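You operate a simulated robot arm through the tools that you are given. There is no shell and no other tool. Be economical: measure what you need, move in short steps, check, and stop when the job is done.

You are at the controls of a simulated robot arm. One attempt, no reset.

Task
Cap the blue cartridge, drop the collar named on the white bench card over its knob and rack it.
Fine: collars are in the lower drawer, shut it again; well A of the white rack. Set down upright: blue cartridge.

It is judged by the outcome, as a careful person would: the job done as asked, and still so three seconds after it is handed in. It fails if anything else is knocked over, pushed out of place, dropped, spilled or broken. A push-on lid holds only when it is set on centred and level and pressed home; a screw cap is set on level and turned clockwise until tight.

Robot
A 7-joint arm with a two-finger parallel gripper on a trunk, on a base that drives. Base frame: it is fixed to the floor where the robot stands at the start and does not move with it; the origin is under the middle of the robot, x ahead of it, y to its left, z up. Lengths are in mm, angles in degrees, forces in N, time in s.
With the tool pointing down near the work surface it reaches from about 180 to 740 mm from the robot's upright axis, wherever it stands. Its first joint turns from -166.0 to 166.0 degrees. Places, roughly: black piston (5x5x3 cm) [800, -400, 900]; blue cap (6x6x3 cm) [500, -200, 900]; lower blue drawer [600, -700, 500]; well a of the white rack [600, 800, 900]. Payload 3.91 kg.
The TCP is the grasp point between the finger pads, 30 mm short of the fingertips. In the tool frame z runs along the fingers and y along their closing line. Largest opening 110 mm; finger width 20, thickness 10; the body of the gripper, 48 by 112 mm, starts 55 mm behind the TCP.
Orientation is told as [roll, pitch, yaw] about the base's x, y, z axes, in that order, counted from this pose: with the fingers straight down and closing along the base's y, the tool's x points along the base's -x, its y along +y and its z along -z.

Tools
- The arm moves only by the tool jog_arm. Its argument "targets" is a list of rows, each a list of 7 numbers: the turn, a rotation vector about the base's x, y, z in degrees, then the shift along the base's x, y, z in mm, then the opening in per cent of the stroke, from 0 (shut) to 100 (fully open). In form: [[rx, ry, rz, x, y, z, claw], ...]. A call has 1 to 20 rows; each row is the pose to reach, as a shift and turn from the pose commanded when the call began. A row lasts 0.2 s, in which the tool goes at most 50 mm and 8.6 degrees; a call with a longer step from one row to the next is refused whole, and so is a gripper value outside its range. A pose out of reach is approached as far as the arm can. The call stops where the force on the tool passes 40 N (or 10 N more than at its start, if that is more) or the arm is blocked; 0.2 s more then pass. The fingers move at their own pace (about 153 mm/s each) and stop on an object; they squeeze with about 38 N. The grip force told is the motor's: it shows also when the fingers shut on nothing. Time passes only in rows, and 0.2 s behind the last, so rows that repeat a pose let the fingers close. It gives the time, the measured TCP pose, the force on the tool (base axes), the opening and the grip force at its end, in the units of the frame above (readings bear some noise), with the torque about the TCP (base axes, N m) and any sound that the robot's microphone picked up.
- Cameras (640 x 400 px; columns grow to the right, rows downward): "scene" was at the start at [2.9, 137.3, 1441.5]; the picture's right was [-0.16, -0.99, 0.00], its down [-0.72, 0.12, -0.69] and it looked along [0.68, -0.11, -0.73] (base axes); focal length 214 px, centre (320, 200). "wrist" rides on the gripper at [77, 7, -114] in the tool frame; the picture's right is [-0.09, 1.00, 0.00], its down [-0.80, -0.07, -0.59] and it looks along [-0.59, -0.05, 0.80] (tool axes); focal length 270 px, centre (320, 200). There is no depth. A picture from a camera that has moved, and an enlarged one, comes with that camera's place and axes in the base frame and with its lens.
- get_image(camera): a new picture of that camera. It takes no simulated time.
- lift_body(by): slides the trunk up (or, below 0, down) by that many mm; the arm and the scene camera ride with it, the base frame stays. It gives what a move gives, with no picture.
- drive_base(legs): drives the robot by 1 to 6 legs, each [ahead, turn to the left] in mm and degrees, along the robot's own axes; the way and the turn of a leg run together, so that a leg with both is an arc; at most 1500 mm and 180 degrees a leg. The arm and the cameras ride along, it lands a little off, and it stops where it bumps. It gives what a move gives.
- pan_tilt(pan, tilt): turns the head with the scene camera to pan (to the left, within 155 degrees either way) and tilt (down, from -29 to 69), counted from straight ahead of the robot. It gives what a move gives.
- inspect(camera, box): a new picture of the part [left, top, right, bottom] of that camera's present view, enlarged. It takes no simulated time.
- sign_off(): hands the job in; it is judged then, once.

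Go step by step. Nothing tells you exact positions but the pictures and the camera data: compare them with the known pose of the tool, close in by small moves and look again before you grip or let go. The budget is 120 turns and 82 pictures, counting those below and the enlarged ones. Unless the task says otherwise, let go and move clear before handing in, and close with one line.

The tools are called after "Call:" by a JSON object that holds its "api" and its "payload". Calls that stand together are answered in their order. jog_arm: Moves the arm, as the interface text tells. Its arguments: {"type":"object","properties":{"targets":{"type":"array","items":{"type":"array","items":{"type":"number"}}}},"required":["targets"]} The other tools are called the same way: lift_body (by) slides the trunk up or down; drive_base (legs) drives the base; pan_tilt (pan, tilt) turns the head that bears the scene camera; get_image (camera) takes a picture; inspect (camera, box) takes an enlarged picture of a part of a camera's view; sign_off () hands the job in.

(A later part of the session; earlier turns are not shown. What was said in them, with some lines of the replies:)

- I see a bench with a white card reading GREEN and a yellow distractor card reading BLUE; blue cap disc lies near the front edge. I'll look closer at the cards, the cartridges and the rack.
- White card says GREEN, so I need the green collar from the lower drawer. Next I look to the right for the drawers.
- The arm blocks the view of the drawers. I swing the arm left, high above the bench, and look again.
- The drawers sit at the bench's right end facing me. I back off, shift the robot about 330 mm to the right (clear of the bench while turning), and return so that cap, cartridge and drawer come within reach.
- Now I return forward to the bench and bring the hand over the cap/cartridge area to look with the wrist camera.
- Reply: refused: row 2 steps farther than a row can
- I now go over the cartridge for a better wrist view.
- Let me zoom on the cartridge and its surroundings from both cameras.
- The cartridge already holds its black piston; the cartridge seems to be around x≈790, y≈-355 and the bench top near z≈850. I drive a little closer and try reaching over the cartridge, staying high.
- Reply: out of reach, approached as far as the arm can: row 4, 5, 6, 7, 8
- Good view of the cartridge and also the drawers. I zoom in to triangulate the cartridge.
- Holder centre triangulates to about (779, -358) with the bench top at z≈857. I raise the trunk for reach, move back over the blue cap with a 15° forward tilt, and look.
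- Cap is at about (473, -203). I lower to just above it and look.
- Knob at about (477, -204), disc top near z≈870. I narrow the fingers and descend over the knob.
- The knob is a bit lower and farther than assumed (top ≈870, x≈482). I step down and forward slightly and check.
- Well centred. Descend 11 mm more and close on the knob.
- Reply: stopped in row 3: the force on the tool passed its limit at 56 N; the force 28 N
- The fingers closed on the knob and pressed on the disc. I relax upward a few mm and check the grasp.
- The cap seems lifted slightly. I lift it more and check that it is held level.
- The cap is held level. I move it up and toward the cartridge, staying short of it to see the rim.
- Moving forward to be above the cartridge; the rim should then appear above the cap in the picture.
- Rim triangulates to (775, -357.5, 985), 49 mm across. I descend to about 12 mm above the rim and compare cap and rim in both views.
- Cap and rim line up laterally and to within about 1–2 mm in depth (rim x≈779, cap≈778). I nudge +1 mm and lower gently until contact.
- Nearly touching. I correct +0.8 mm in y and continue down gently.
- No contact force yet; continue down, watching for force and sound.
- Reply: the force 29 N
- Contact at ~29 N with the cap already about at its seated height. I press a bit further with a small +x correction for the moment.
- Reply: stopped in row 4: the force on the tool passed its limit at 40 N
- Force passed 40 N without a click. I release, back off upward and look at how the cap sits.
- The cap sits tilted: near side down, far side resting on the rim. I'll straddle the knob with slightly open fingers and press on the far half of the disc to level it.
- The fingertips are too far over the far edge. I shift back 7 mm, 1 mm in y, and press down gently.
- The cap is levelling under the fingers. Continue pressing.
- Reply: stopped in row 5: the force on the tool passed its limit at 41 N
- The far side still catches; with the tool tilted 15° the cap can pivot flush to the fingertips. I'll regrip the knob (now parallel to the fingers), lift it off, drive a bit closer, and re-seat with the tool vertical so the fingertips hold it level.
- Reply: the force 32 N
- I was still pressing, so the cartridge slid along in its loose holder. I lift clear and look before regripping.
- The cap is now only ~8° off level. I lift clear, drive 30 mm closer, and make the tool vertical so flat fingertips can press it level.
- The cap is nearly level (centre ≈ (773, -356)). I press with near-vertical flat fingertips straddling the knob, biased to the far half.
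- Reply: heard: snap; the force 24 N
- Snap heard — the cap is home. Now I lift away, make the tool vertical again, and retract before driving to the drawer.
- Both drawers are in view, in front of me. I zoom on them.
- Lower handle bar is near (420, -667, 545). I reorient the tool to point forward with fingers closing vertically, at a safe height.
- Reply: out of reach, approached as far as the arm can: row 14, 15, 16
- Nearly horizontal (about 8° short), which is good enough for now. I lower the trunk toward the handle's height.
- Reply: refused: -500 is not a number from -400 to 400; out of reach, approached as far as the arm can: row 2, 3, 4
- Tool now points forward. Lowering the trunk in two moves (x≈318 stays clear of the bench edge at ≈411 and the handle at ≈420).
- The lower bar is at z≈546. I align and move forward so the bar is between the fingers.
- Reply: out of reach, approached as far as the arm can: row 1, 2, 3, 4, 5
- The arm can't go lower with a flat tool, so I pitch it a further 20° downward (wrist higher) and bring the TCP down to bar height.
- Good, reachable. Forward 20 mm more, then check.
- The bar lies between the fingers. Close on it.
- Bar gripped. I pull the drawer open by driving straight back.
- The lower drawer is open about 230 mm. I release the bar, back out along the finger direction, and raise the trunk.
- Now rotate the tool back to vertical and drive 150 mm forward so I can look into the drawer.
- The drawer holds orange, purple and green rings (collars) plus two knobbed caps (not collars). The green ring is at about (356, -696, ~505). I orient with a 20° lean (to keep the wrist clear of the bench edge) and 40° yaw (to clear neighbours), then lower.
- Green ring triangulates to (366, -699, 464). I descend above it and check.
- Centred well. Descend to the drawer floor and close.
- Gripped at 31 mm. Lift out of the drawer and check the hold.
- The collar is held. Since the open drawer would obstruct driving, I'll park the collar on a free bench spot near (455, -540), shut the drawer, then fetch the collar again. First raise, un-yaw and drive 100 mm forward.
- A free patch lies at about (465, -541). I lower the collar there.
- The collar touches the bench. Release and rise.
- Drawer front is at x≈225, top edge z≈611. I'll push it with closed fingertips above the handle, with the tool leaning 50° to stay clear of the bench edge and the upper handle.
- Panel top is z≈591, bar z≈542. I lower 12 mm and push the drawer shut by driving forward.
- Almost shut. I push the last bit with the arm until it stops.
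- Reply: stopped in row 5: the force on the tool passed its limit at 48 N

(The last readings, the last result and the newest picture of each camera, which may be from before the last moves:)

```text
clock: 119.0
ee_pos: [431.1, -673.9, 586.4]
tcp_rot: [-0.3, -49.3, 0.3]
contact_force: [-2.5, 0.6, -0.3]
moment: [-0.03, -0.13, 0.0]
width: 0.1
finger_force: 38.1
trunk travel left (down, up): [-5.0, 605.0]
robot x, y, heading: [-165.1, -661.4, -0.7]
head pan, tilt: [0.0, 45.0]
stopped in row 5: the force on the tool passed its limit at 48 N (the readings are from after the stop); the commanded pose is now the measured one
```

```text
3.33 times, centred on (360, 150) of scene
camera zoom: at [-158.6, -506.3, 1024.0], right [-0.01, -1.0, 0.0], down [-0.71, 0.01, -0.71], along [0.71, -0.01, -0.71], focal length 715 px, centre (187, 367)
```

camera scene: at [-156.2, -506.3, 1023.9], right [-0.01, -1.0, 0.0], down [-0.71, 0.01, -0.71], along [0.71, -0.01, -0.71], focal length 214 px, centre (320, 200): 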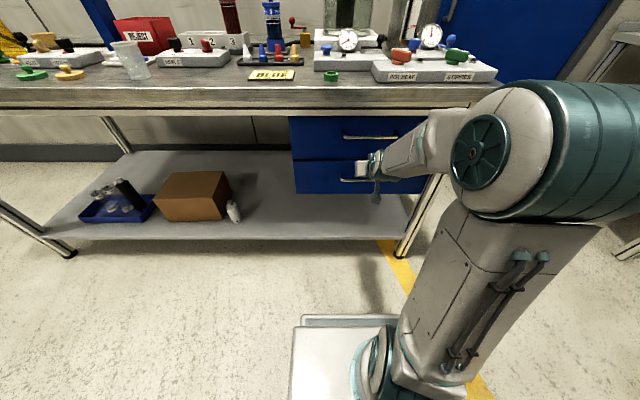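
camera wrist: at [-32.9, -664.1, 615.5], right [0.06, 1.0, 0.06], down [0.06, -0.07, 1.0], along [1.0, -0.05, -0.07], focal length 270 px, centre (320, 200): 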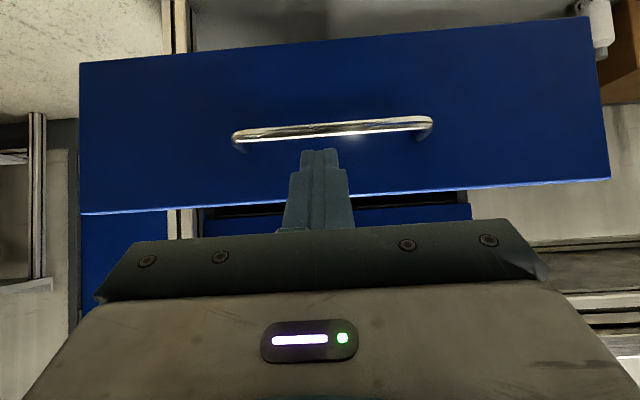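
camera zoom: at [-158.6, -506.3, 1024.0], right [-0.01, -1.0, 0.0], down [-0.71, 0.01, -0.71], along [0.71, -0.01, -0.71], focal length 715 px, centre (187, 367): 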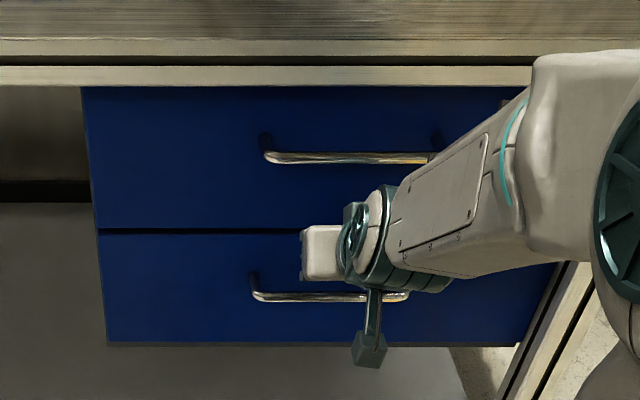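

The drawer is fully shut. I retreat, raise the trunk, lean back to 20°, and drive left to where both the collar and the cartridge are in reach.

Call:
{"api": "jog_arm", "payload": {"targets": [[0, 0, 0, -30, 0, 5, 0], [0, 0, 0, -70, 0, 10, 0], [0, 0, 0, -115, 0, 10, 0]]}}

Call:
{"api": "lift_body", "payload": {"by": 400}}

Call:
{"api": "lift_body", "payload": {"by": 120}}

Call:
{"api": "drive_base", "payload": {"legs": [[-110, 0], [0, 90], [310, 0], [0, -90], [335, 0]]}}

```text
clock: 119.8
ee_pos: [320.7, -673.7, 591.6]
tcp_rot: [-0.1, -49.3, 0.0]
contact_force: [0.2, -0.8, 0.4]
moment: [0.03, 0.0, 0.05]
width: 0.2
finger_force: 37.6
out of reach, approached as far as the arm can: row 2
trunk travel left (down, up): [-5.0, 605.0]
robot x, y, heading: [-167.7, -656.1, -0.3]
head pan, tilt: [0.0, 45.0]
```

```text
clock: 123.7
ee_pos: [320.5, -672.9, 993.0]
tcp_rot: [-0.3, -49.4, 0.3]
contact_force: [-0.6, 0.0, -0.3]
moment: [0.01, 0.02, 0.01]
width: 0.0
finger_force: 37.4
trunk travel left (down, up): [-405.0, 205.0]
robot x, y, heading: [-165.8, -657.2, -0.4]
head pan, tilt: [0.0, 45.0]
```

```text
clock: 125.2
ee_pos: [320.5, -673.5, 1114.0]
tcp_rot: [-0.1, -49.4, 0.3]
contact_force: [-0.2, 0.0, -0.2]
moment: [-0.03, -0.03, -0.03]
width: 0.0
finger_force: 37.5
trunk travel left (down, up): [-525.0, 85.0]
robot x, y, heading: [-163.5, -654.3, -0.6]
head pan, tilt: [0.0, 45.0]
```

```text
clock: 137.5
ee_pos: [542.3, -333.8, 1112.9]
tcp_rot: [-0.2, -49.3, 2.7]
contact_force: [-0.7, 0.2, 0.1]
moment: [0.01, 0.02, 0.02]
width: 0.0
finger_force: 38.2
trunk travel left (down, up): [-525.0, 85.0]
robot x, y, heading: [60.9, -336.0, 1.9]
head pan, tilt: [0.0, 45.0]
```

Now make the tool vertical and go above the parked collar at about (460, -540).

Call:
{"api": "jog_arm", "payload": {"targets": [[-0.2, 8.2, -0.4, -14, -34, 0, 40], [-0.4, 16.4, -0.8, -28, -68, 0, 40], [-0.6, 24.6, -1.2, -42, -102, 0, 45], [-0.8, 32.8, -1.6, -56, -136, 0, 45], [-1, 41, -2, -70, -170, 0, 45], [-1.2, 49.3, -2.5, -82, -206, 0, 45], [-1.2, 49.3, -2.5, -82, -206, -45, 45], [-1.2, 49.3, -2.5, -82, -206, -90, 45], [-1.2, 49.3, -2.5, -82, -206, -133, 45], [-1.2, 49.3, -2.5, -82, -206, -133, 45]]}}

Call:
{"api": "get_image", "payload": {"camera": "wrist"}}

```text
clock: 139.7
ee_pos: [459.1, -539.8, 978.3]
tcp_rot: [-0.4, 0.1, 0.2]
contact_force: [0.5, 0.4, -0.1]
moment: [-0.01, 0.01, -0.02]
width: 49.4
finger_force: 0.1
out of reach, approached as far as the arm can: row 1
trunk travel left (down, up): [-525.0, 85.0]
robot x, y, heading: [56.9, -340.5, 2.2]
head pan, tilt: [0.0, 45.0]
```

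```text
14 pictures are left
camera wrist: at [383.3, -534.5, 1092.9], right [0.09, 1.0, 0.0], down [0.8, -0.07, 0.59], along [0.59, -0.06, -0.8], focal length 270 px, centre (320, 200)
```

wrist: 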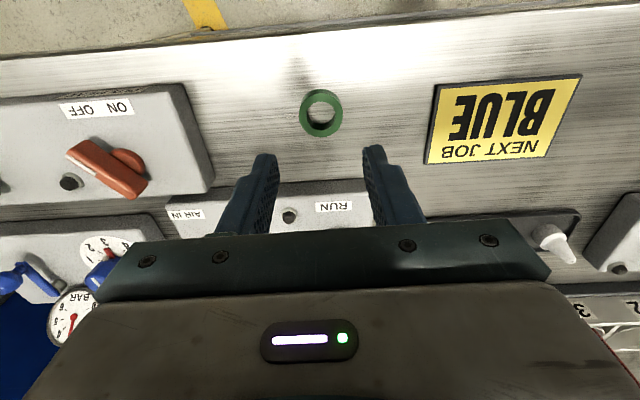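

Collar at (463, -542). Descend and grip it.

Call:
{"api": "jog_arm", "payload": {"targets": [[0, 0, 0, 4, -2, -40, 45], [0, 0, 0, 4, -2, -75, 45], [0, 0, 0, 4, -2, -92, 45], [0, 0, 0, 4, -2, -92, 45], [0, 0, 0, 4, -2, -92, 0], [0, 0, 0, 4, -2, -92, 0], [0, 0, 0, 4, -2, -92, 0], [0, 0, 0, 4, -2, -92, 0]]}}

Call:
{"api": "inspect", "payload": {"camera": "wrist", "box": [240, 80, 400, 240]}}

```text
clock: 141.5
ee_pos: [465.8, -543.0, 886.6]
tcp_rot: [-0.3, 0.0, 0.1]
contact_force: [-0.3, 0.1, 0.1]
moment: [0.02, 0.0, 0.03]
width: 31.7
finger_force: 38.0
trunk travel left (down, up): [-525.0, 85.0]
robot x, y, heading: [56.9, -343.6, 1.8]
head pan, tilt: [0.0, 45.0]
```

```text
2.50 times, centred on (320, 160) of wrist
camera zoom: at [388.5, -536.5, 1001.6], right [0.09, 1.0, 0.0], down [0.8, -0.07, 0.59], along [0.59, -0.05, -0.8], focal length 676 px, centre (320, 300)
```

zoom: 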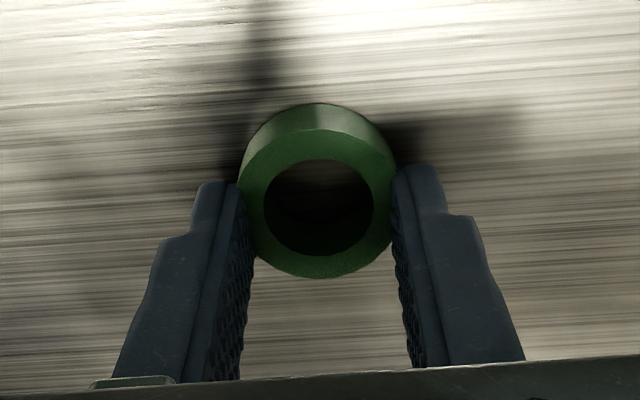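

Collar gripped. I carry it high, first left, then forward over the capped cartridge.

Call:
{"api": "jog_arm", "payload": {"targets": [[0, 0, 0, 0, 0, 40, 0], [0, 0, 0, 0, 0, 85, 0], [0, 0, 0, 0, 0, 130, 0], [0, 0, 0, 0, 15, 175, 0], [0, 0, 0, 0, 55, 205, 0], [0, 0, 0, 0, 100, 213, 0], [0, 0, 0, 0, 145, 213, 0], [0, 0, 0, 10, 186, 213, 0], [0, 0, 0, 55, 186, 213, 0], [0, 0, 0, 100, 186, 213, 0], [0, 0, 0, 145, 186, 213, 0], [0, 0, 0, 190, 186, 213, 0], [0, 0, 0, 235, 186, 213, 0], [0, 0, 0, 275, 186, 213, 0], [0, 0, 0, 295, 186, 213, 0], [0, 0, 0, 295, 186, 213, 0]]}}

Call:
{"api": "inspect", "payload": {"camera": "wrist", "box": [220, 40, 420, 200]}}

```text
clock: 144.9
ee_pos: [760.9, -359.5, 1102.0]
tcp_rot: [-0.2, 0.1, -0.1]
contact_force: [0.1, 0.2, -0.3]
moment: [0.03, -0.01, -0.02]
width: 31.9
finger_force: 38.2
trunk travel left (down, up): [-525.0, 85.0]
robot x, y, heading: [59.9, -336.1, 1.9]
head pan, tilt: [0.0, 45.0]
```

```text
2.50 times, centred on (320, 120) of wrist
camera zoom: at [683.8, -352.4, 1216.5], right [0.09, 1.0, 0.0], down [0.8, -0.07, 0.59], along [0.59, -0.05, -0.8], focal length 676 px, centre (320, 400)
```

zoom: 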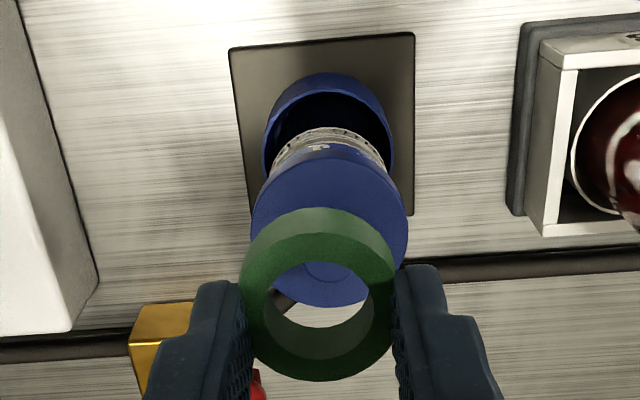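

Cap centre measures (779, -357); the collar sits ~4 mm behind the TCP. I align and lower to just above the knob, then check.

Call:
{"api": "jog_arm", "payload": {"targets": [[0, 0, 0, 11, 1, -15, 0], [0, 0, 0, 22, 2, -30, 0], [0, 0, 0, 22, 2, -45, 0], [0, 0, 0, 22, 2, -54, 0], [0, 0, 0, 22, 2, -54, 0]]}}

Call:
{"api": "inspect", "payload": {"camera": "wrist", "box": [240, 60, 400, 200]}}

```text
clock: 146.1
ee_pos: [782.7, -356.0, 1047.5]
tcp_rot: [-0.1, 0.0, 0.1]
contact_force: [-0.4, -0.1, 0.0]
moment: [-0.03, -0.02, 0.03]
width: 32.2
finger_force: 38.0
trunk travel left (down, up): [-525.0, 85.0]
robot x, y, heading: [56.7, -339.4, 1.8]
head pan, tilt: [0.0, 45.0]
```

```text
2.86 times, centred on (320, 130) of wrist
camera zoom: at [706.1, -349.0, 1162.0], right [0.09, 1.0, 0.0], down [0.8, -0.07, 0.59], along [0.59, -0.05, -0.8], focal length 772 px, centre (320, 400)
```

zoom: 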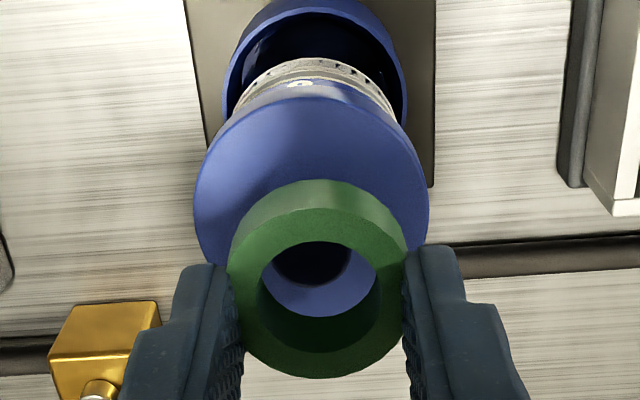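

Small offset: shift +1.5 in x and -1.5 in y, then lower the collar over the knob watching force.

Call:
{"api": "jog_arm", "payload": {"targets": [[0, 0, 0, 1.5, -1.5, 0, 0], [0, 0, 0, 1.5, -1.5, -4, 0], [0, 0, 0, 1.5, -1.5, -8, 0], [0, 0, 0, 1.5, -1.5, -11, 0], [0, 0, 0, 1.5, -1.5, -14, 0]]}}

Call:
{"api": "inspect", "payload": {"camera": "wrist", "box": [240, 60, 400, 200]}}

```text
clock: 147.3
ee_pos: [784.4, -356.9, 1033.1]
tcp_rot: [-0.2, 0.1, 0.1]
contact_force: [-0.9, -0.4, 0.1]
moment: [0.01, 0.0, 0.0]
width: 31.9
finger_force: 37.5
trunk travel left (down, up): [-525.0, 85.0]
robot x, y, heading: [57.0, -337.1, 2.0]
head pan, tilt: [0.0, 45.0]
```

```text
2.86 times, centred on (320, 130) of wrist
camera zoom: at [706.7, -350.0, 1148.2], right [0.09, 1.0, 0.0], down [0.8, -0.07, 0.59], along [0.59, -0.05, -0.8], focal length 772 px, centre (320, 400)
```

zoom: 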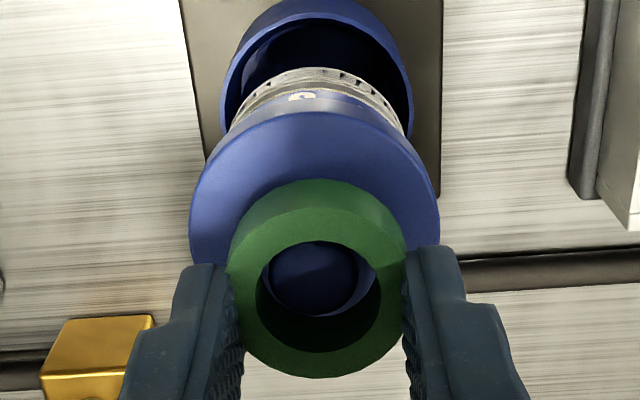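

The knob shows inside the collar. Final small correction (+1.2 x, -1 y) and lower to the cap.

Call:
{"api": "jog_arm", "payload": {"targets": [[0, 0, 0, 1.2, -1, 0, 0], [0, 0, 0, 1.2, -1, -3, 0], [0, 0, 0, 1.2, -1, -6, 0], [0, 0, 0, 1.2, -1, -8, 0], [0, 0, 0, 1.2, -1, -10, 0]]}}

Call:
{"api": "inspect", "payload": {"camera": "wrist", "box": [240, 60, 400, 200]}}

```text
clock: 148.5
ee_pos: [784.4, -357.0, 1022.5]
tcp_rot: [-0.2, 0.0, 0.2]
contact_force: [-0.8, 0.1, -0.4]
moment: [0.01, 0.02, 0.0]
width: 31.8
finger_force: 38.3
trunk travel left (down, up): [-525.0, 85.0]
robot x, y, heading: [56.1, -337.7, 1.8]
head pan, tilt: [0.0, 45.0]
```

```text
2.86 times, centred on (320, 130) of wrist
camera zoom: at [707.6, -350.7, 1138.2], right [0.09, 1.0, 0.0], down [0.8, -0.07, 0.59], along [0.59, -0.05, -0.8], focal length 772 px, centre (320, 400)
```

zoom: 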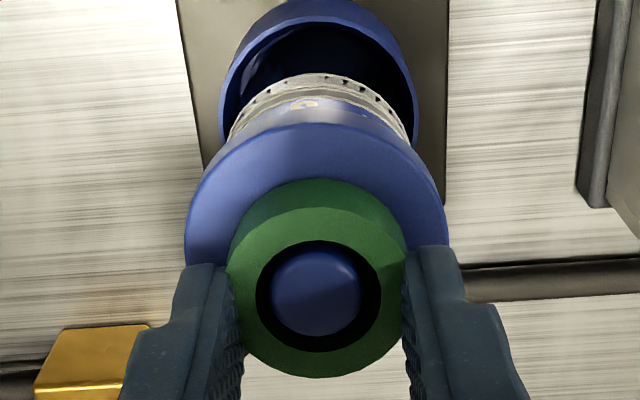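

The knob is centred inside the collar. Lower 3 mm more and release gently.

Call:
{"api": "jog_arm", "payload": {"targets": [[0, 0, 0, 0, 0, -1.5, 0], [0, 0, 0, 0, 0, -3, 0], [0, 0, 0, 0, 0, -3, 40], [0, 0, 0, 0, 0, -3, 45], [0, 0, 0, 0, 0, 15, 45], [0, 0, 0, 0, 0, 50, 45], [0, 0, 0, 0, 0, 75, 60]]}}

Call:
{"api": "get_image", "payload": {"camera": "wrist"}}

```text
clock: 150.1
ee_pos: [785.0, -356.7, 1097.8]
tcp_rot: [-0.2, 0.1, 0.0]
contact_force: [0.0, 0.0, 0.6]
moment: [0.01, 0.0, 0.0]
width: 66.1
finger_force: 0.0
trunk travel left (down, up): [-525.0, 85.0]
robot x, y, heading: [60.4, -339.5, 1.9]
head pan, tilt: [0.0, 45.0]
```

```text
8 pictures are left
camera wrist: at [708.7, -350.0, 1213.1], right [0.09, 1.0, 0.0], down [0.8, -0.07, 0.59], along [0.59, -0.05, -0.8], focal length 270 px, centre (320, 200)
```

wrist: 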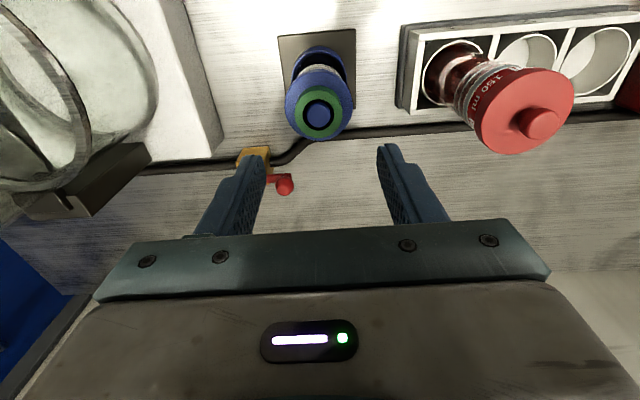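

The collar sits on the knob. Next I'll grip the cartridge body below the cap from the front with the tool leaning 60°, so first back off, lean, and come down in front of it.

Call:
{"api": "jog_arm", "payload": {"targets": [[0, 0, 0, -45, 0, 5, 70], [0, 0, 0, -90, 0, 5, 70], [0, -7.5, 0, -125, 0, 5, 73], [0, -15, 0, -130, 0, 5, 73], [0, -22.5, 0, -130, 0, 5, 73], [0, -30, 0, -130, 0, 5, 73], [0, -37.5, 0, -130, 0, 5, 73], [0, -45, 0, -130, 0, 5, 73], [0, -52.5, 0, -130, 0, 5, 73], [0, -60, 0, -130, 0, 0, 73], [0, -60, 0, -125, -1, -40, 73], [0, -60, 0, -120, -1, -80, 73], [0, -60, 0, -115, -1, -120, 73], [0, -60, 0, -110, -1, -158, 73], [0, -60, 0, -110, -1, -158, 73]]}}

Call:
{"api": "get_image", "payload": {"camera": "wrist"}}

```text
clock: 153.3
ee_pos: [675.0, -358.7, 940.2]
tcp_rot: [-0.4, -60.0, 0.1]
contact_force: [0.4, 0.2, 0.7]
moment: [-0.02, 0.01, 0.0]
width: 80.6
finger_force: 0.0
trunk travel left (down, up): [-525.0, 85.0]
robot x, y, heading: [60.3, -343.5, 1.7]
head pan, tilt: [0.0, 45.0]
```

```text
7 pictures are left
camera wrist: at [537.2, -352.2, 931.2], right [0.05, 1.0, 0.07], down [-0.11, -0.07, 0.99], along [0.99, -0.05, 0.11], focal length 270 px, centre (320, 200)
```

wrist: 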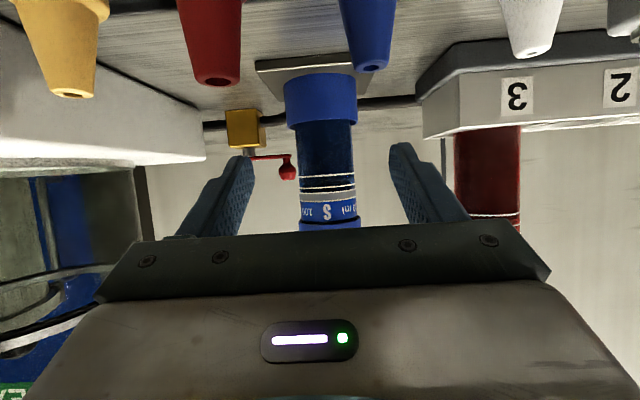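

Clear view: holder top z≈896, cap bottom ≈970, so the grip band at z≈940 is right. I advance around the cartridge.

Call:
{"api": "jog_arm", "payload": {"targets": [[0, 0, 0, 30, 2, 1, 73], [0, 0, 0, 60, 2, 1, 73], [0, 0, 0, 85, 2, 1, 73], [0, 0, 0, 103, 2, 1, 73], [0, 0, 0, 103, 2, 1, 73]]}}

```text
clock: 154.5
ee_pos: [778.2, -355.8, 938.3]
tcp_rot: [-0.3, -59.9, 0.2]
contact_force: [0.0, -0.3, 0.1]
moment: [0.02, 0.01, 0.0]
width: 80.1
finger_force: 0.1
trunk travel left (down, up): [-525.0, 85.0]
robot x, y, heading: [58.6, -340.0, 2.0]
head pan, tilt: [0.0, 45.0]
```

No contact on the way in. Close the fingers on the cartridge body.

Call:
{"api": "jog_arm", "payload": {"targets": [[0, 0, 0, 0, 0, 0, 55], [0, 0, 0, 0, 0, 0, 0], [0, 0, 0, 0, 0, 0, 0], [0, 0, 0, 0, 0, 0, 0]]}}

Call:
{"api": "jog_arm", "payload": {"targets": [[0, 0, 0, 0, 0, 10, 0], [0, 0, 0, 0, 0, 25, 0], [0, 0, 0, 0, 0, 45, 0], [0, 0, 0, 0, 0, 70, 0], [0, 0, 0, 0, 0, 70, 0]]}}

Call:
{"api": "get_image", "payload": {"camera": "wrist"}}

```text
clock: 155.5
ee_pos: [778.2, -355.3, 940.2]
tcp_rot: [-0.3, -59.9, 0.1]
contact_force: [1.4, -1.7, 1.3]
moment: [0.0, -0.04, -0.02]
width: 48.7
finger_force: 37.8
trunk travel left (down, up): [-525.0, 85.0]
robot x, y, heading: [58.9, -334.5, 1.8]
head pan, tilt: [0.0, 45.0]
```

```text
clock: 156.7
ee_pos: [777.5, -356.3, 1009.8]
tcp_rot: [-0.4, -59.8, 0.2]
contact_force: [0.3, -0.5, -2.2]
moment: [-0.01, 0.01, 0.01]
width: 48.5
finger_force: 38.6
trunk travel left (down, up): [-525.0, 85.0]
robot x, y, heading: [56.8, -339.6, 1.9]
head pan, tilt: [0.0, 45.0]
```

```text
6 pictures are left
camera wrist: at [640.3, -349.9, 1001.9], right [0.05, 1.0, 0.07], down [-0.11, -0.07, 0.99], along [0.99, -0.05, 0.11], focal length 270 px, centre (320, 200)
```

wrist: 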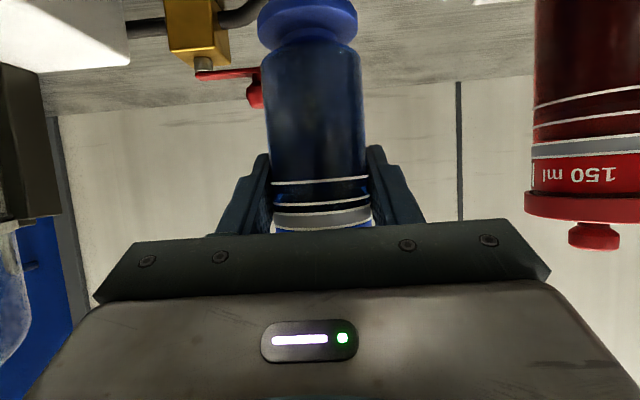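

The cartridge is held upright, 48.5 mm grip. I raise and retract it, then drive to the left end of the bench where the white rack stands.

Call:
{"api": "jog_arm", "payload": {"targets": [[0, 0, 0, 0, 0, 40, 0], [0, 0, 0, -20, 0, 80, 0], [0, 0, 0, -60, 0, 100, 0], [0, 0, 0, -100, 0, 100, 0], [0, 0, 0, -140, 0, 100, 0], [0, 0, 0, -180, 0, 100, 0], [0, 0, 0, -220, 0, 100, 0], [0, 0, 0, -255, 0, 100, 0]]}}

Call:
{"api": "drive_base", "payload": {"legs": [[-250, 0], [0, 88], [1130, 0], [0, -90]]}}

Call:
{"api": "pan_tilt", "payload": {"pan": 5, "tilt": 40}}

Call:
{"api": "get_image", "payload": {"camera": "scene"}}

```text
clock: 158.5
ee_pos: [538.1, -356.3, 1121.1]
tcp_rot: [-0.6, -59.8, 0.2]
contact_force: [0.2, -0.4, -2.8]
moment: [-0.02, -0.01, 0.03]
width: 49.0
finger_force: 37.9
out of reach, approached as far as the arm can: row 8
trunk travel left (down, up): [-525.0, 85.0]
robot x, y, heading: [55.9, -338.3, 2.1]
head pan, tilt: [0.0, 45.0]
```

```text
clock: 173.3
ee_pos: [260.1, 770.3, 1122.2]
tcp_rot: [-0.3, -59.7, -0.5]
contact_force: [-0.6, 0.5, -2.4]
moment: [0.0, -0.03, -0.03]
width: 48.5
finger_force: 37.8
trunk travel left (down, up): [-525.0, 85.0]
robot x, y, heading: [-220.9, 795.6, 1.4]
head pan, tilt: [0.0, 45.0]
```

```text
clock: 174.0
ee_pos: [261.3, 770.4, 1122.2]
tcp_rot: [-0.3, -59.8, -0.5]
contact_force: [0.4, 0.7, -2.2]
moment: [0.01, -0.03, 0.01]
width: 48.9
finger_force: 38.3
trunk travel left (down, up): [-525.0, 85.0]
robot x, y, heading: [-219.0, 795.6, 1.2]
head pan, tilt: [5.0, 40.0]
```

```text
5 pictures are left
camera scene: at [-213.2, 951.6, 1551.1], right [0.11, -0.99, 0.0], down [-0.64, -0.07, -0.77], along [0.76, 0.08, -0.64], focal length 214 px, centre (320, 200)
```

scene: 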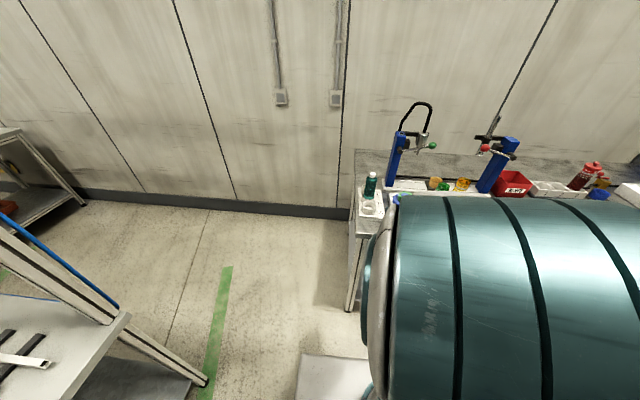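

The rack's well A appears near (540, 800). One zoom for accuracy.

Call:
{"api": "inspect", "payload": {"camera": "scene", "box": [335, 160, 405, 230]}}

```text
5.71 times, centred on (370, 195) of scene
camera zoom: at [-213.2, 951.6, 1551.1], right [0.11, -0.99, 0.0], down [-0.64, -0.07, -0.77], along [0.76, 0.08, -0.64], focal length 1226 px, centre (34, 229)
```

zoom: 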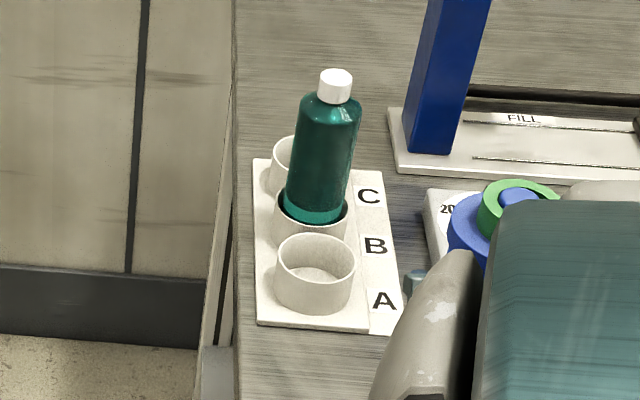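

Well A ≈ (555, 803), rim z≈886, inner ~60 mm; the collar is still on the knob. I drive forward and stop short of the rack, then look with the wrist camera.

Call:
{"api": "drive_base", "payload": {"legs": [[220, 0]]}}

Call:
{"api": "jog_arm", "payload": {"targets": [[0, 0, 0, 0, 15, -30, 0], [0, 0, 0, 0, 28, -60, 0], [0, 0, 0, -5, 28, -95, 0], [0, 0, 0, -10, 28, -117, 0], [0, 0, 0, -10, 28, -117, 0]]}}

Call:
{"api": "get_image", "payload": {"camera": "wrist"}}

```text
clock: 175.7
ee_pos: [479.2, 776.3, 1122.0]
tcp_rot: [-0.3, -59.8, -0.4]
contact_force: [0.5, 1.2, -1.4]
moment: [0.02, 0.02, 0.04]
width: 48.8
finger_force: 37.8
trunk travel left (down, up): [-525.0, 85.0]
robot x, y, heading: [-2.3, 800.2, 1.5]
head pan, tilt: [5.0, 40.0]
```

```text
clock: 176.9
ee_pos: [516.3, 807.2, 1009.3]
tcp_rot: [-0.3, -59.8, -0.4]
contact_force: [-0.1, 0.1, -2.0]
moment: [0.01, 0.0, -0.02]
width: 48.8
finger_force: 37.9
out of reach, approached as far as the arm can: row 1, 2, 3, 4, 5
trunk travel left (down, up): [-525.0, 85.0]
robot x, y, heading: [-1.1, 799.6, 1.5]
head pan, tilt: [5.0, 40.0]
```

```text
3 pictures are left
camera wrist: at [380.7, 814.2, 1001.1], right [0.06, 1.0, 0.07], down [-0.11, -0.07, 0.99], along [0.99, -0.06, 0.11], focal length 270 px, centre (320, 200)
```

wrist: 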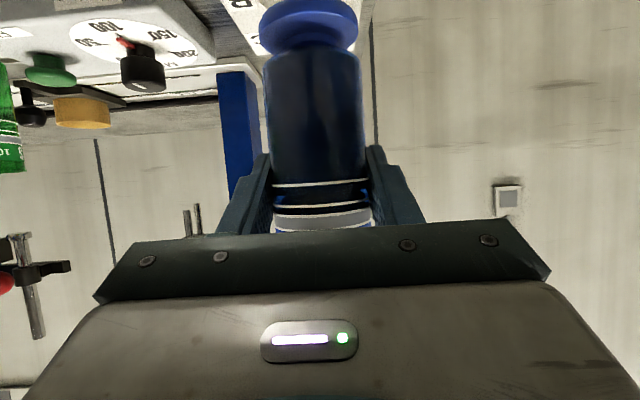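

The cartridge has a foot flange; its bottom is ≈84 mm below the TCP. The labels put well A at about (558, 802). I move above it, bottom ≈30 mm over the rim, and check with the scene camera.

Call:
{"api": "jog_arm", "payload": {"targets": [[0, 0, 0, 15, -3, -4, 0], [0, 0, 0, 30, -5, -8, 0], [0, 0, 0, 38, -5, -9, 0], [0, 0, 0, 38, -5, -9, 0]]}}

Call:
{"api": "inspect", "payload": {"camera": "scene", "box": [290, 170, 410, 260]}}

```text
clock: 177.9
ee_pos: [555.4, 800.6, 1000.9]
tcp_rot: [-0.4, -59.8, -0.3]
contact_force: [-0.2, -0.2, -1.2]
moment: [-0.01, 0.04, 0.0]
width: 48.9
finger_force: 38.4
trunk travel left (down, up): [-525.0, 85.0]
robot x, y, heading: [-1.9, 797.3, 1.3]
head pan, tilt: [5.0, 40.0]
```

```text
4.44 times, centred on (350, 215) of scene
camera zoom: at [4.8, 956.8, 1551.1], right [0.11, -0.99, 0.0], down [-0.64, -0.07, -0.77], along [0.76, 0.09, -0.64], focal length 953 px, centre (187, 133)
```

zoom: 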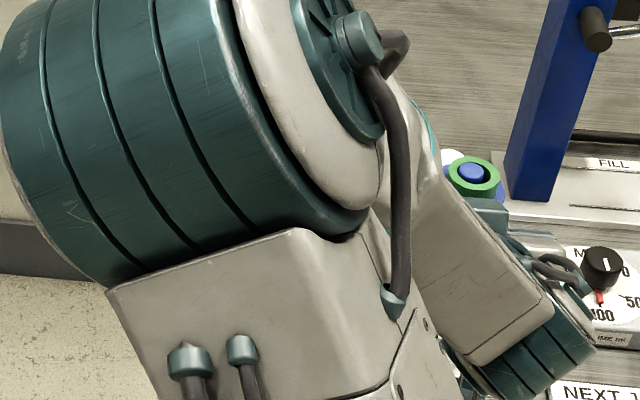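

The arm hides the well from the scene camera. I sidestep left/back so the wrist camera can see well A beside the cartridge.

Call:
{"api": "jog_arm", "payload": {"targets": [[0, 0, 0, -20, 0, 0, 0], [0, 0, 0, -38, 20, -4, 0], [0, 0, 0, -38, 45, -10, 0], [0, 0, 0, -38, 64, -17, 0], [0, 0, 0, -38, 64, -17, 0]]}}

Call:
{"api": "get_image", "payload": {"camera": "wrist"}}

```text
clock: 179.1
ee_pos: [516.8, 865.9, 984.5]
tcp_rot: [-0.3, -59.8, -0.4]
contact_force: [-0.2, -1.2, -1.6]
moment: [-0.02, 0.04, 0.0]
width: 48.5
finger_force: 37.3
trunk travel left (down, up): [-525.0, 85.0]
robot x, y, heading: [-2.3, 798.5, 1.4]
head pan, tilt: [5.0, 40.0]
```

```text
1 pictures are left
camera wrist: at [379.6, 874.1, 977.0], right [0.06, 1.0, 0.07], down [-0.11, -0.07, 0.99], along [0.99, -0.06, 0.11], focal length 270 px, centre (320, 200)
```

wrist: 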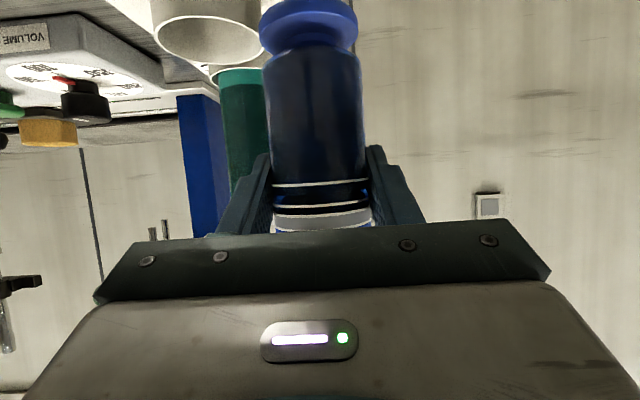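

Intersecting both views puts well A at (559, 800), rim z≈888. I go back over it and descend slowly to rim level, watching force.

Call:
{"api": "jog_arm", "payload": {"targets": [[0, 0, 0, 0, 0, 17, 0], [0, 0, 0, 0, -30, 17, 0], [0, 0, 0, 0, -66, 17, 0], [0, 0, 0, 20, -66.4, 17, 0], [0, 0, 0, 38.7, -66.4, 17, 0], [0, 0, 0, 38.7, -66.4, 5, 0], [0, 0, 0, 38.7, -66.4, -6, 0], [0, 0, 0, 38.7, -66.4, -12, 0], [0, 0, 0, 38.7, -66.4, -16, 0], [0, 0, 0, 38.7, -66.4, -20, 0]]}}

```text
clock: 181.3
ee_pos: [555.7, 800.3, 968.8]
tcp_rot: [-0.3, -60.2, -0.4]
contact_force: [0.6, 1.1, 35.5]
moment: [-0.55, -0.51, 0.0]
width: 49.0
finger_force: 37.7
trunk travel left (down, up): [-525.0, 85.0]
robot x, y, heading: [-0.7, 801.9, 1.5]
head pan, tilt: [5.0, 40.0]
```

Contact at the rim: the moment says the foot rests on the rim at the +x/-y side, so I should shift toward -x/+y. I lift 5 mm, shift (-3, +4) and try again.

Call:
{"api": "jog_arm", "payload": {"targets": [[0, 0, 0, 0, 0, 8, 0], [0, 0, 0, -1.5, 2, 10, 0], [0, 0, 0, -3, 4, 10, 0], [0, 0, 0, -3, 4, 6, 0], [0, 0, 0, -3, 4, 2, 0], [0, 0, 0, -3, 4, 0, 0]]}}

```text
clock: 182.7
ee_pos: [552.2, 804.1, 968.0]
tcp_rot: [-0.2, -60.2, -0.5]
contact_force: [-2.3, 0.5, 17.5]
moment: [-0.13, -0.44, -0.01]
width: 48.7
finger_force: 38.0
trunk travel left (down, up): [-525.0, 85.0]
robot x, y, heading: [-1.2, 798.5, 1.5]
head pan, tilt: [5.0, 40.0]
```

Now contact is on the far (+x) side only. Lift, shift -4 in x and +1 in y, and try again.

Call:
{"api": "jog_arm", "payload": {"targets": [[0, 0, 0, 0, 0, 6, 0], [0, 0, 0, -2, 1, 8, 0], [0, 0, 0, -4, 1, 8, 0], [0, 0, 0, -4, 1, 4, 0], [0, 0, 0, -4, 1, 0, 0], [0, 0, 0, -4, 1, -3, 0]]}}

```text
clock: 184.1
ee_pos: [547.4, 805.2, 962.3]
tcp_rot: [-0.3, -59.9, -0.4]
contact_force: [-0.5, 0.3, -2.2]
moment: [0.01, 0.0, 0.02]
width: 48.7
finger_force: 38.1
trunk travel left (down, up): [-525.0, 85.0]
robot x, y, heading: [-2.1, 800.9, 1.7]
head pan, tilt: [5.0, 40.0]
```

It drops past the rim freely. Continue down toward the floor of the well.

Call:
{"api": "jog_arm", "payload": {"targets": [[0, 0, 0, -0.5, 0, -4, 0], [0, 0, 0, -0.5, 0, -8, 0], [0, 0, 0, -0.5, 0, -11, 0], [0, 0, 0, -0.5, 0, -14, 0]]}}

```text
clock: 185.1
ee_pos: [547.6, 803.8, 948.6]
tcp_rot: [-0.3, -59.7, -0.3]
contact_force: [0.3, -0.2, -1.7]
moment: [-0.01, -0.02, -0.01]
width: 48.7
finger_force: 38.3
trunk travel left (down, up): [-525.0, 85.0]
robot x, y, heading: [0.2, 799.5, 1.3]
head pan, tilt: [5.0, 40.0]
```

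Call:
{"api": "jog_arm", "payload": {"targets": [[0, 0, 0, 0, 0, -2, 0], [0, 0, 0, 0, 0, -4, 0], [0, 0, 0, 0, 0, -6, 0]]}}

```text
clock: 185.9
ee_pos: [547.9, 804.9, 941.7]
tcp_rot: [-0.5, -59.8, -0.3]
contact_force: [0.3, 0.1, -1.3]
moment: [0.0, 0.03, -0.01]
width: 48.4
finger_force: 37.7
trunk travel left (down, up): [-525.0, 85.0]
robot x, y, heading: [1.3, 798.4, 1.8]
head pan, tilt: [5.0, 40.0]
```

Still no floor contact; the well is deeper. Continue in small steps.

Call:
{"api": "jog_arm", "payload": {"targets": [[0, 0, 0, 0, 0, -2, 0], [0, 0, 0, 0, 0, -4, 0], [0, 0, 0, 0, 0, -5, 0]]}}

```text
clock: 186.7
ee_pos: [548.5, 805.4, 937.7]
tcp_rot: [-0.2, -59.7, -0.3]
contact_force: [-0.6, -0.7, -1.4]
moment: [0.02, -0.01, -0.02]
width: 48.6
finger_force: 37.7
trunk travel left (down, up): [-525.0, 85.0]
robot x, y, heading: [0.0, 799.3, 1.3]
head pan, tilt: [5.0, 40.0]
```

Call:
{"api": "jog_arm", "payload": {"targets": [[0, 0, 0, 0, 0, -2, 0], [0, 0, 0, 0, 0, -4, 0], [0, 0, 0, 0, 0, -5, 0]]}}

```text
clock: 187.5
ee_pos: [547.8, 804.8, 933.0]
tcp_rot: [-0.2, -60.1, -0.4]
contact_force: [0.0, 1.8, 12.4]
moment: [0.19, 0.2, -0.01]
width: 48.9
finger_force: 38.2
trunk travel left (down, up): [-525.0, 85.0]
robot x, y, heading: [2.3, 798.6, 1.3]
head pan, tilt: [5.0, 40.0]
```

Floor contact at TCP z≈933 (12 N) — the cartridge stands in the well. Release by opening, then withdraw straight back.

Call:
{"api": "jog_arm", "payload": {"targets": [[0, 0, 0, 0, 0, 0.5, 50], [0, 0, 0, 0, 0, 0.5, 65], [0, 0, 0, 0, 0, 0.5, 73], [0, 0, 0, 0, 0, 0.5, 73]]}}

Call:
{"api": "drive_base", "payload": {"legs": [[-200, 0]]}}

Call:
{"api": "get_image", "payload": {"camera": "wrist"}}

```text
clock: 188.5
ee_pos: [547.4, 804.9, 932.5]
tcp_rot: [-0.3, -59.8, -0.4]
contact_force: [0.2, 0.1, 0.3]
moment: [0.02, -0.02, 0.02]
width: 80.0
finger_force: 0.0
trunk travel left (down, up): [-525.0, 85.0]
robot x, y, heading: [4.3, 798.9, 1.3]
head pan, tilt: [5.0, 40.0]
```

```text
clock: 190.1
ee_pos: [348.5, 800.3, 932.4]
tcp_rot: [-0.3, -59.9, -0.4]
contact_force: [-0.7, -0.3, -0.3]
moment: [-0.01, -0.01, 0.0]
width: 80.4
finger_force: 0.0
trunk travel left (down, up): [-525.0, 85.0]
robot x, y, heading: [-196.4, 794.1, 1.4]
head pan, tilt: [5.0, 40.0]
```

```text
0 pictures are left
camera wrist: at [211.5, 807.2, 924.0], right [0.06, 1.0, 0.07], down [-0.11, -0.07, 0.99], along [0.99, -0.06, 0.11], focal length 270 px, centre (320, 200)
```

wrist: 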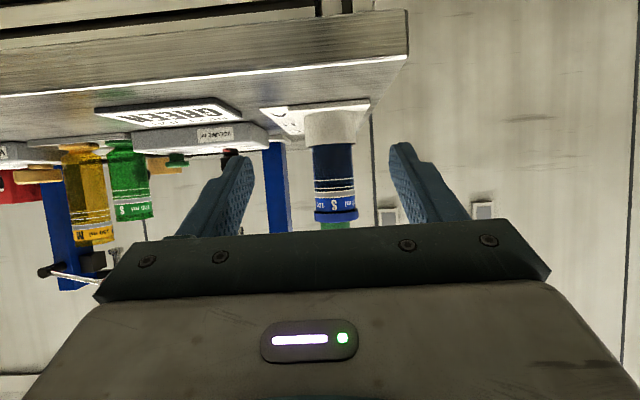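

The last picture shows the blue cartridge upright in well A, with its cap level and the green collar on the knob. The drawer is shut and the hand is clear, so I hand the job in.

Call:
{"api": "sign_off", "payload": {}}

```text
The job is handed in.
```

The blue cartridge is capped (I heard it snap), wears the green collar named on the white card, and stands upright in well A of the white rack; the lower drawer is shut.
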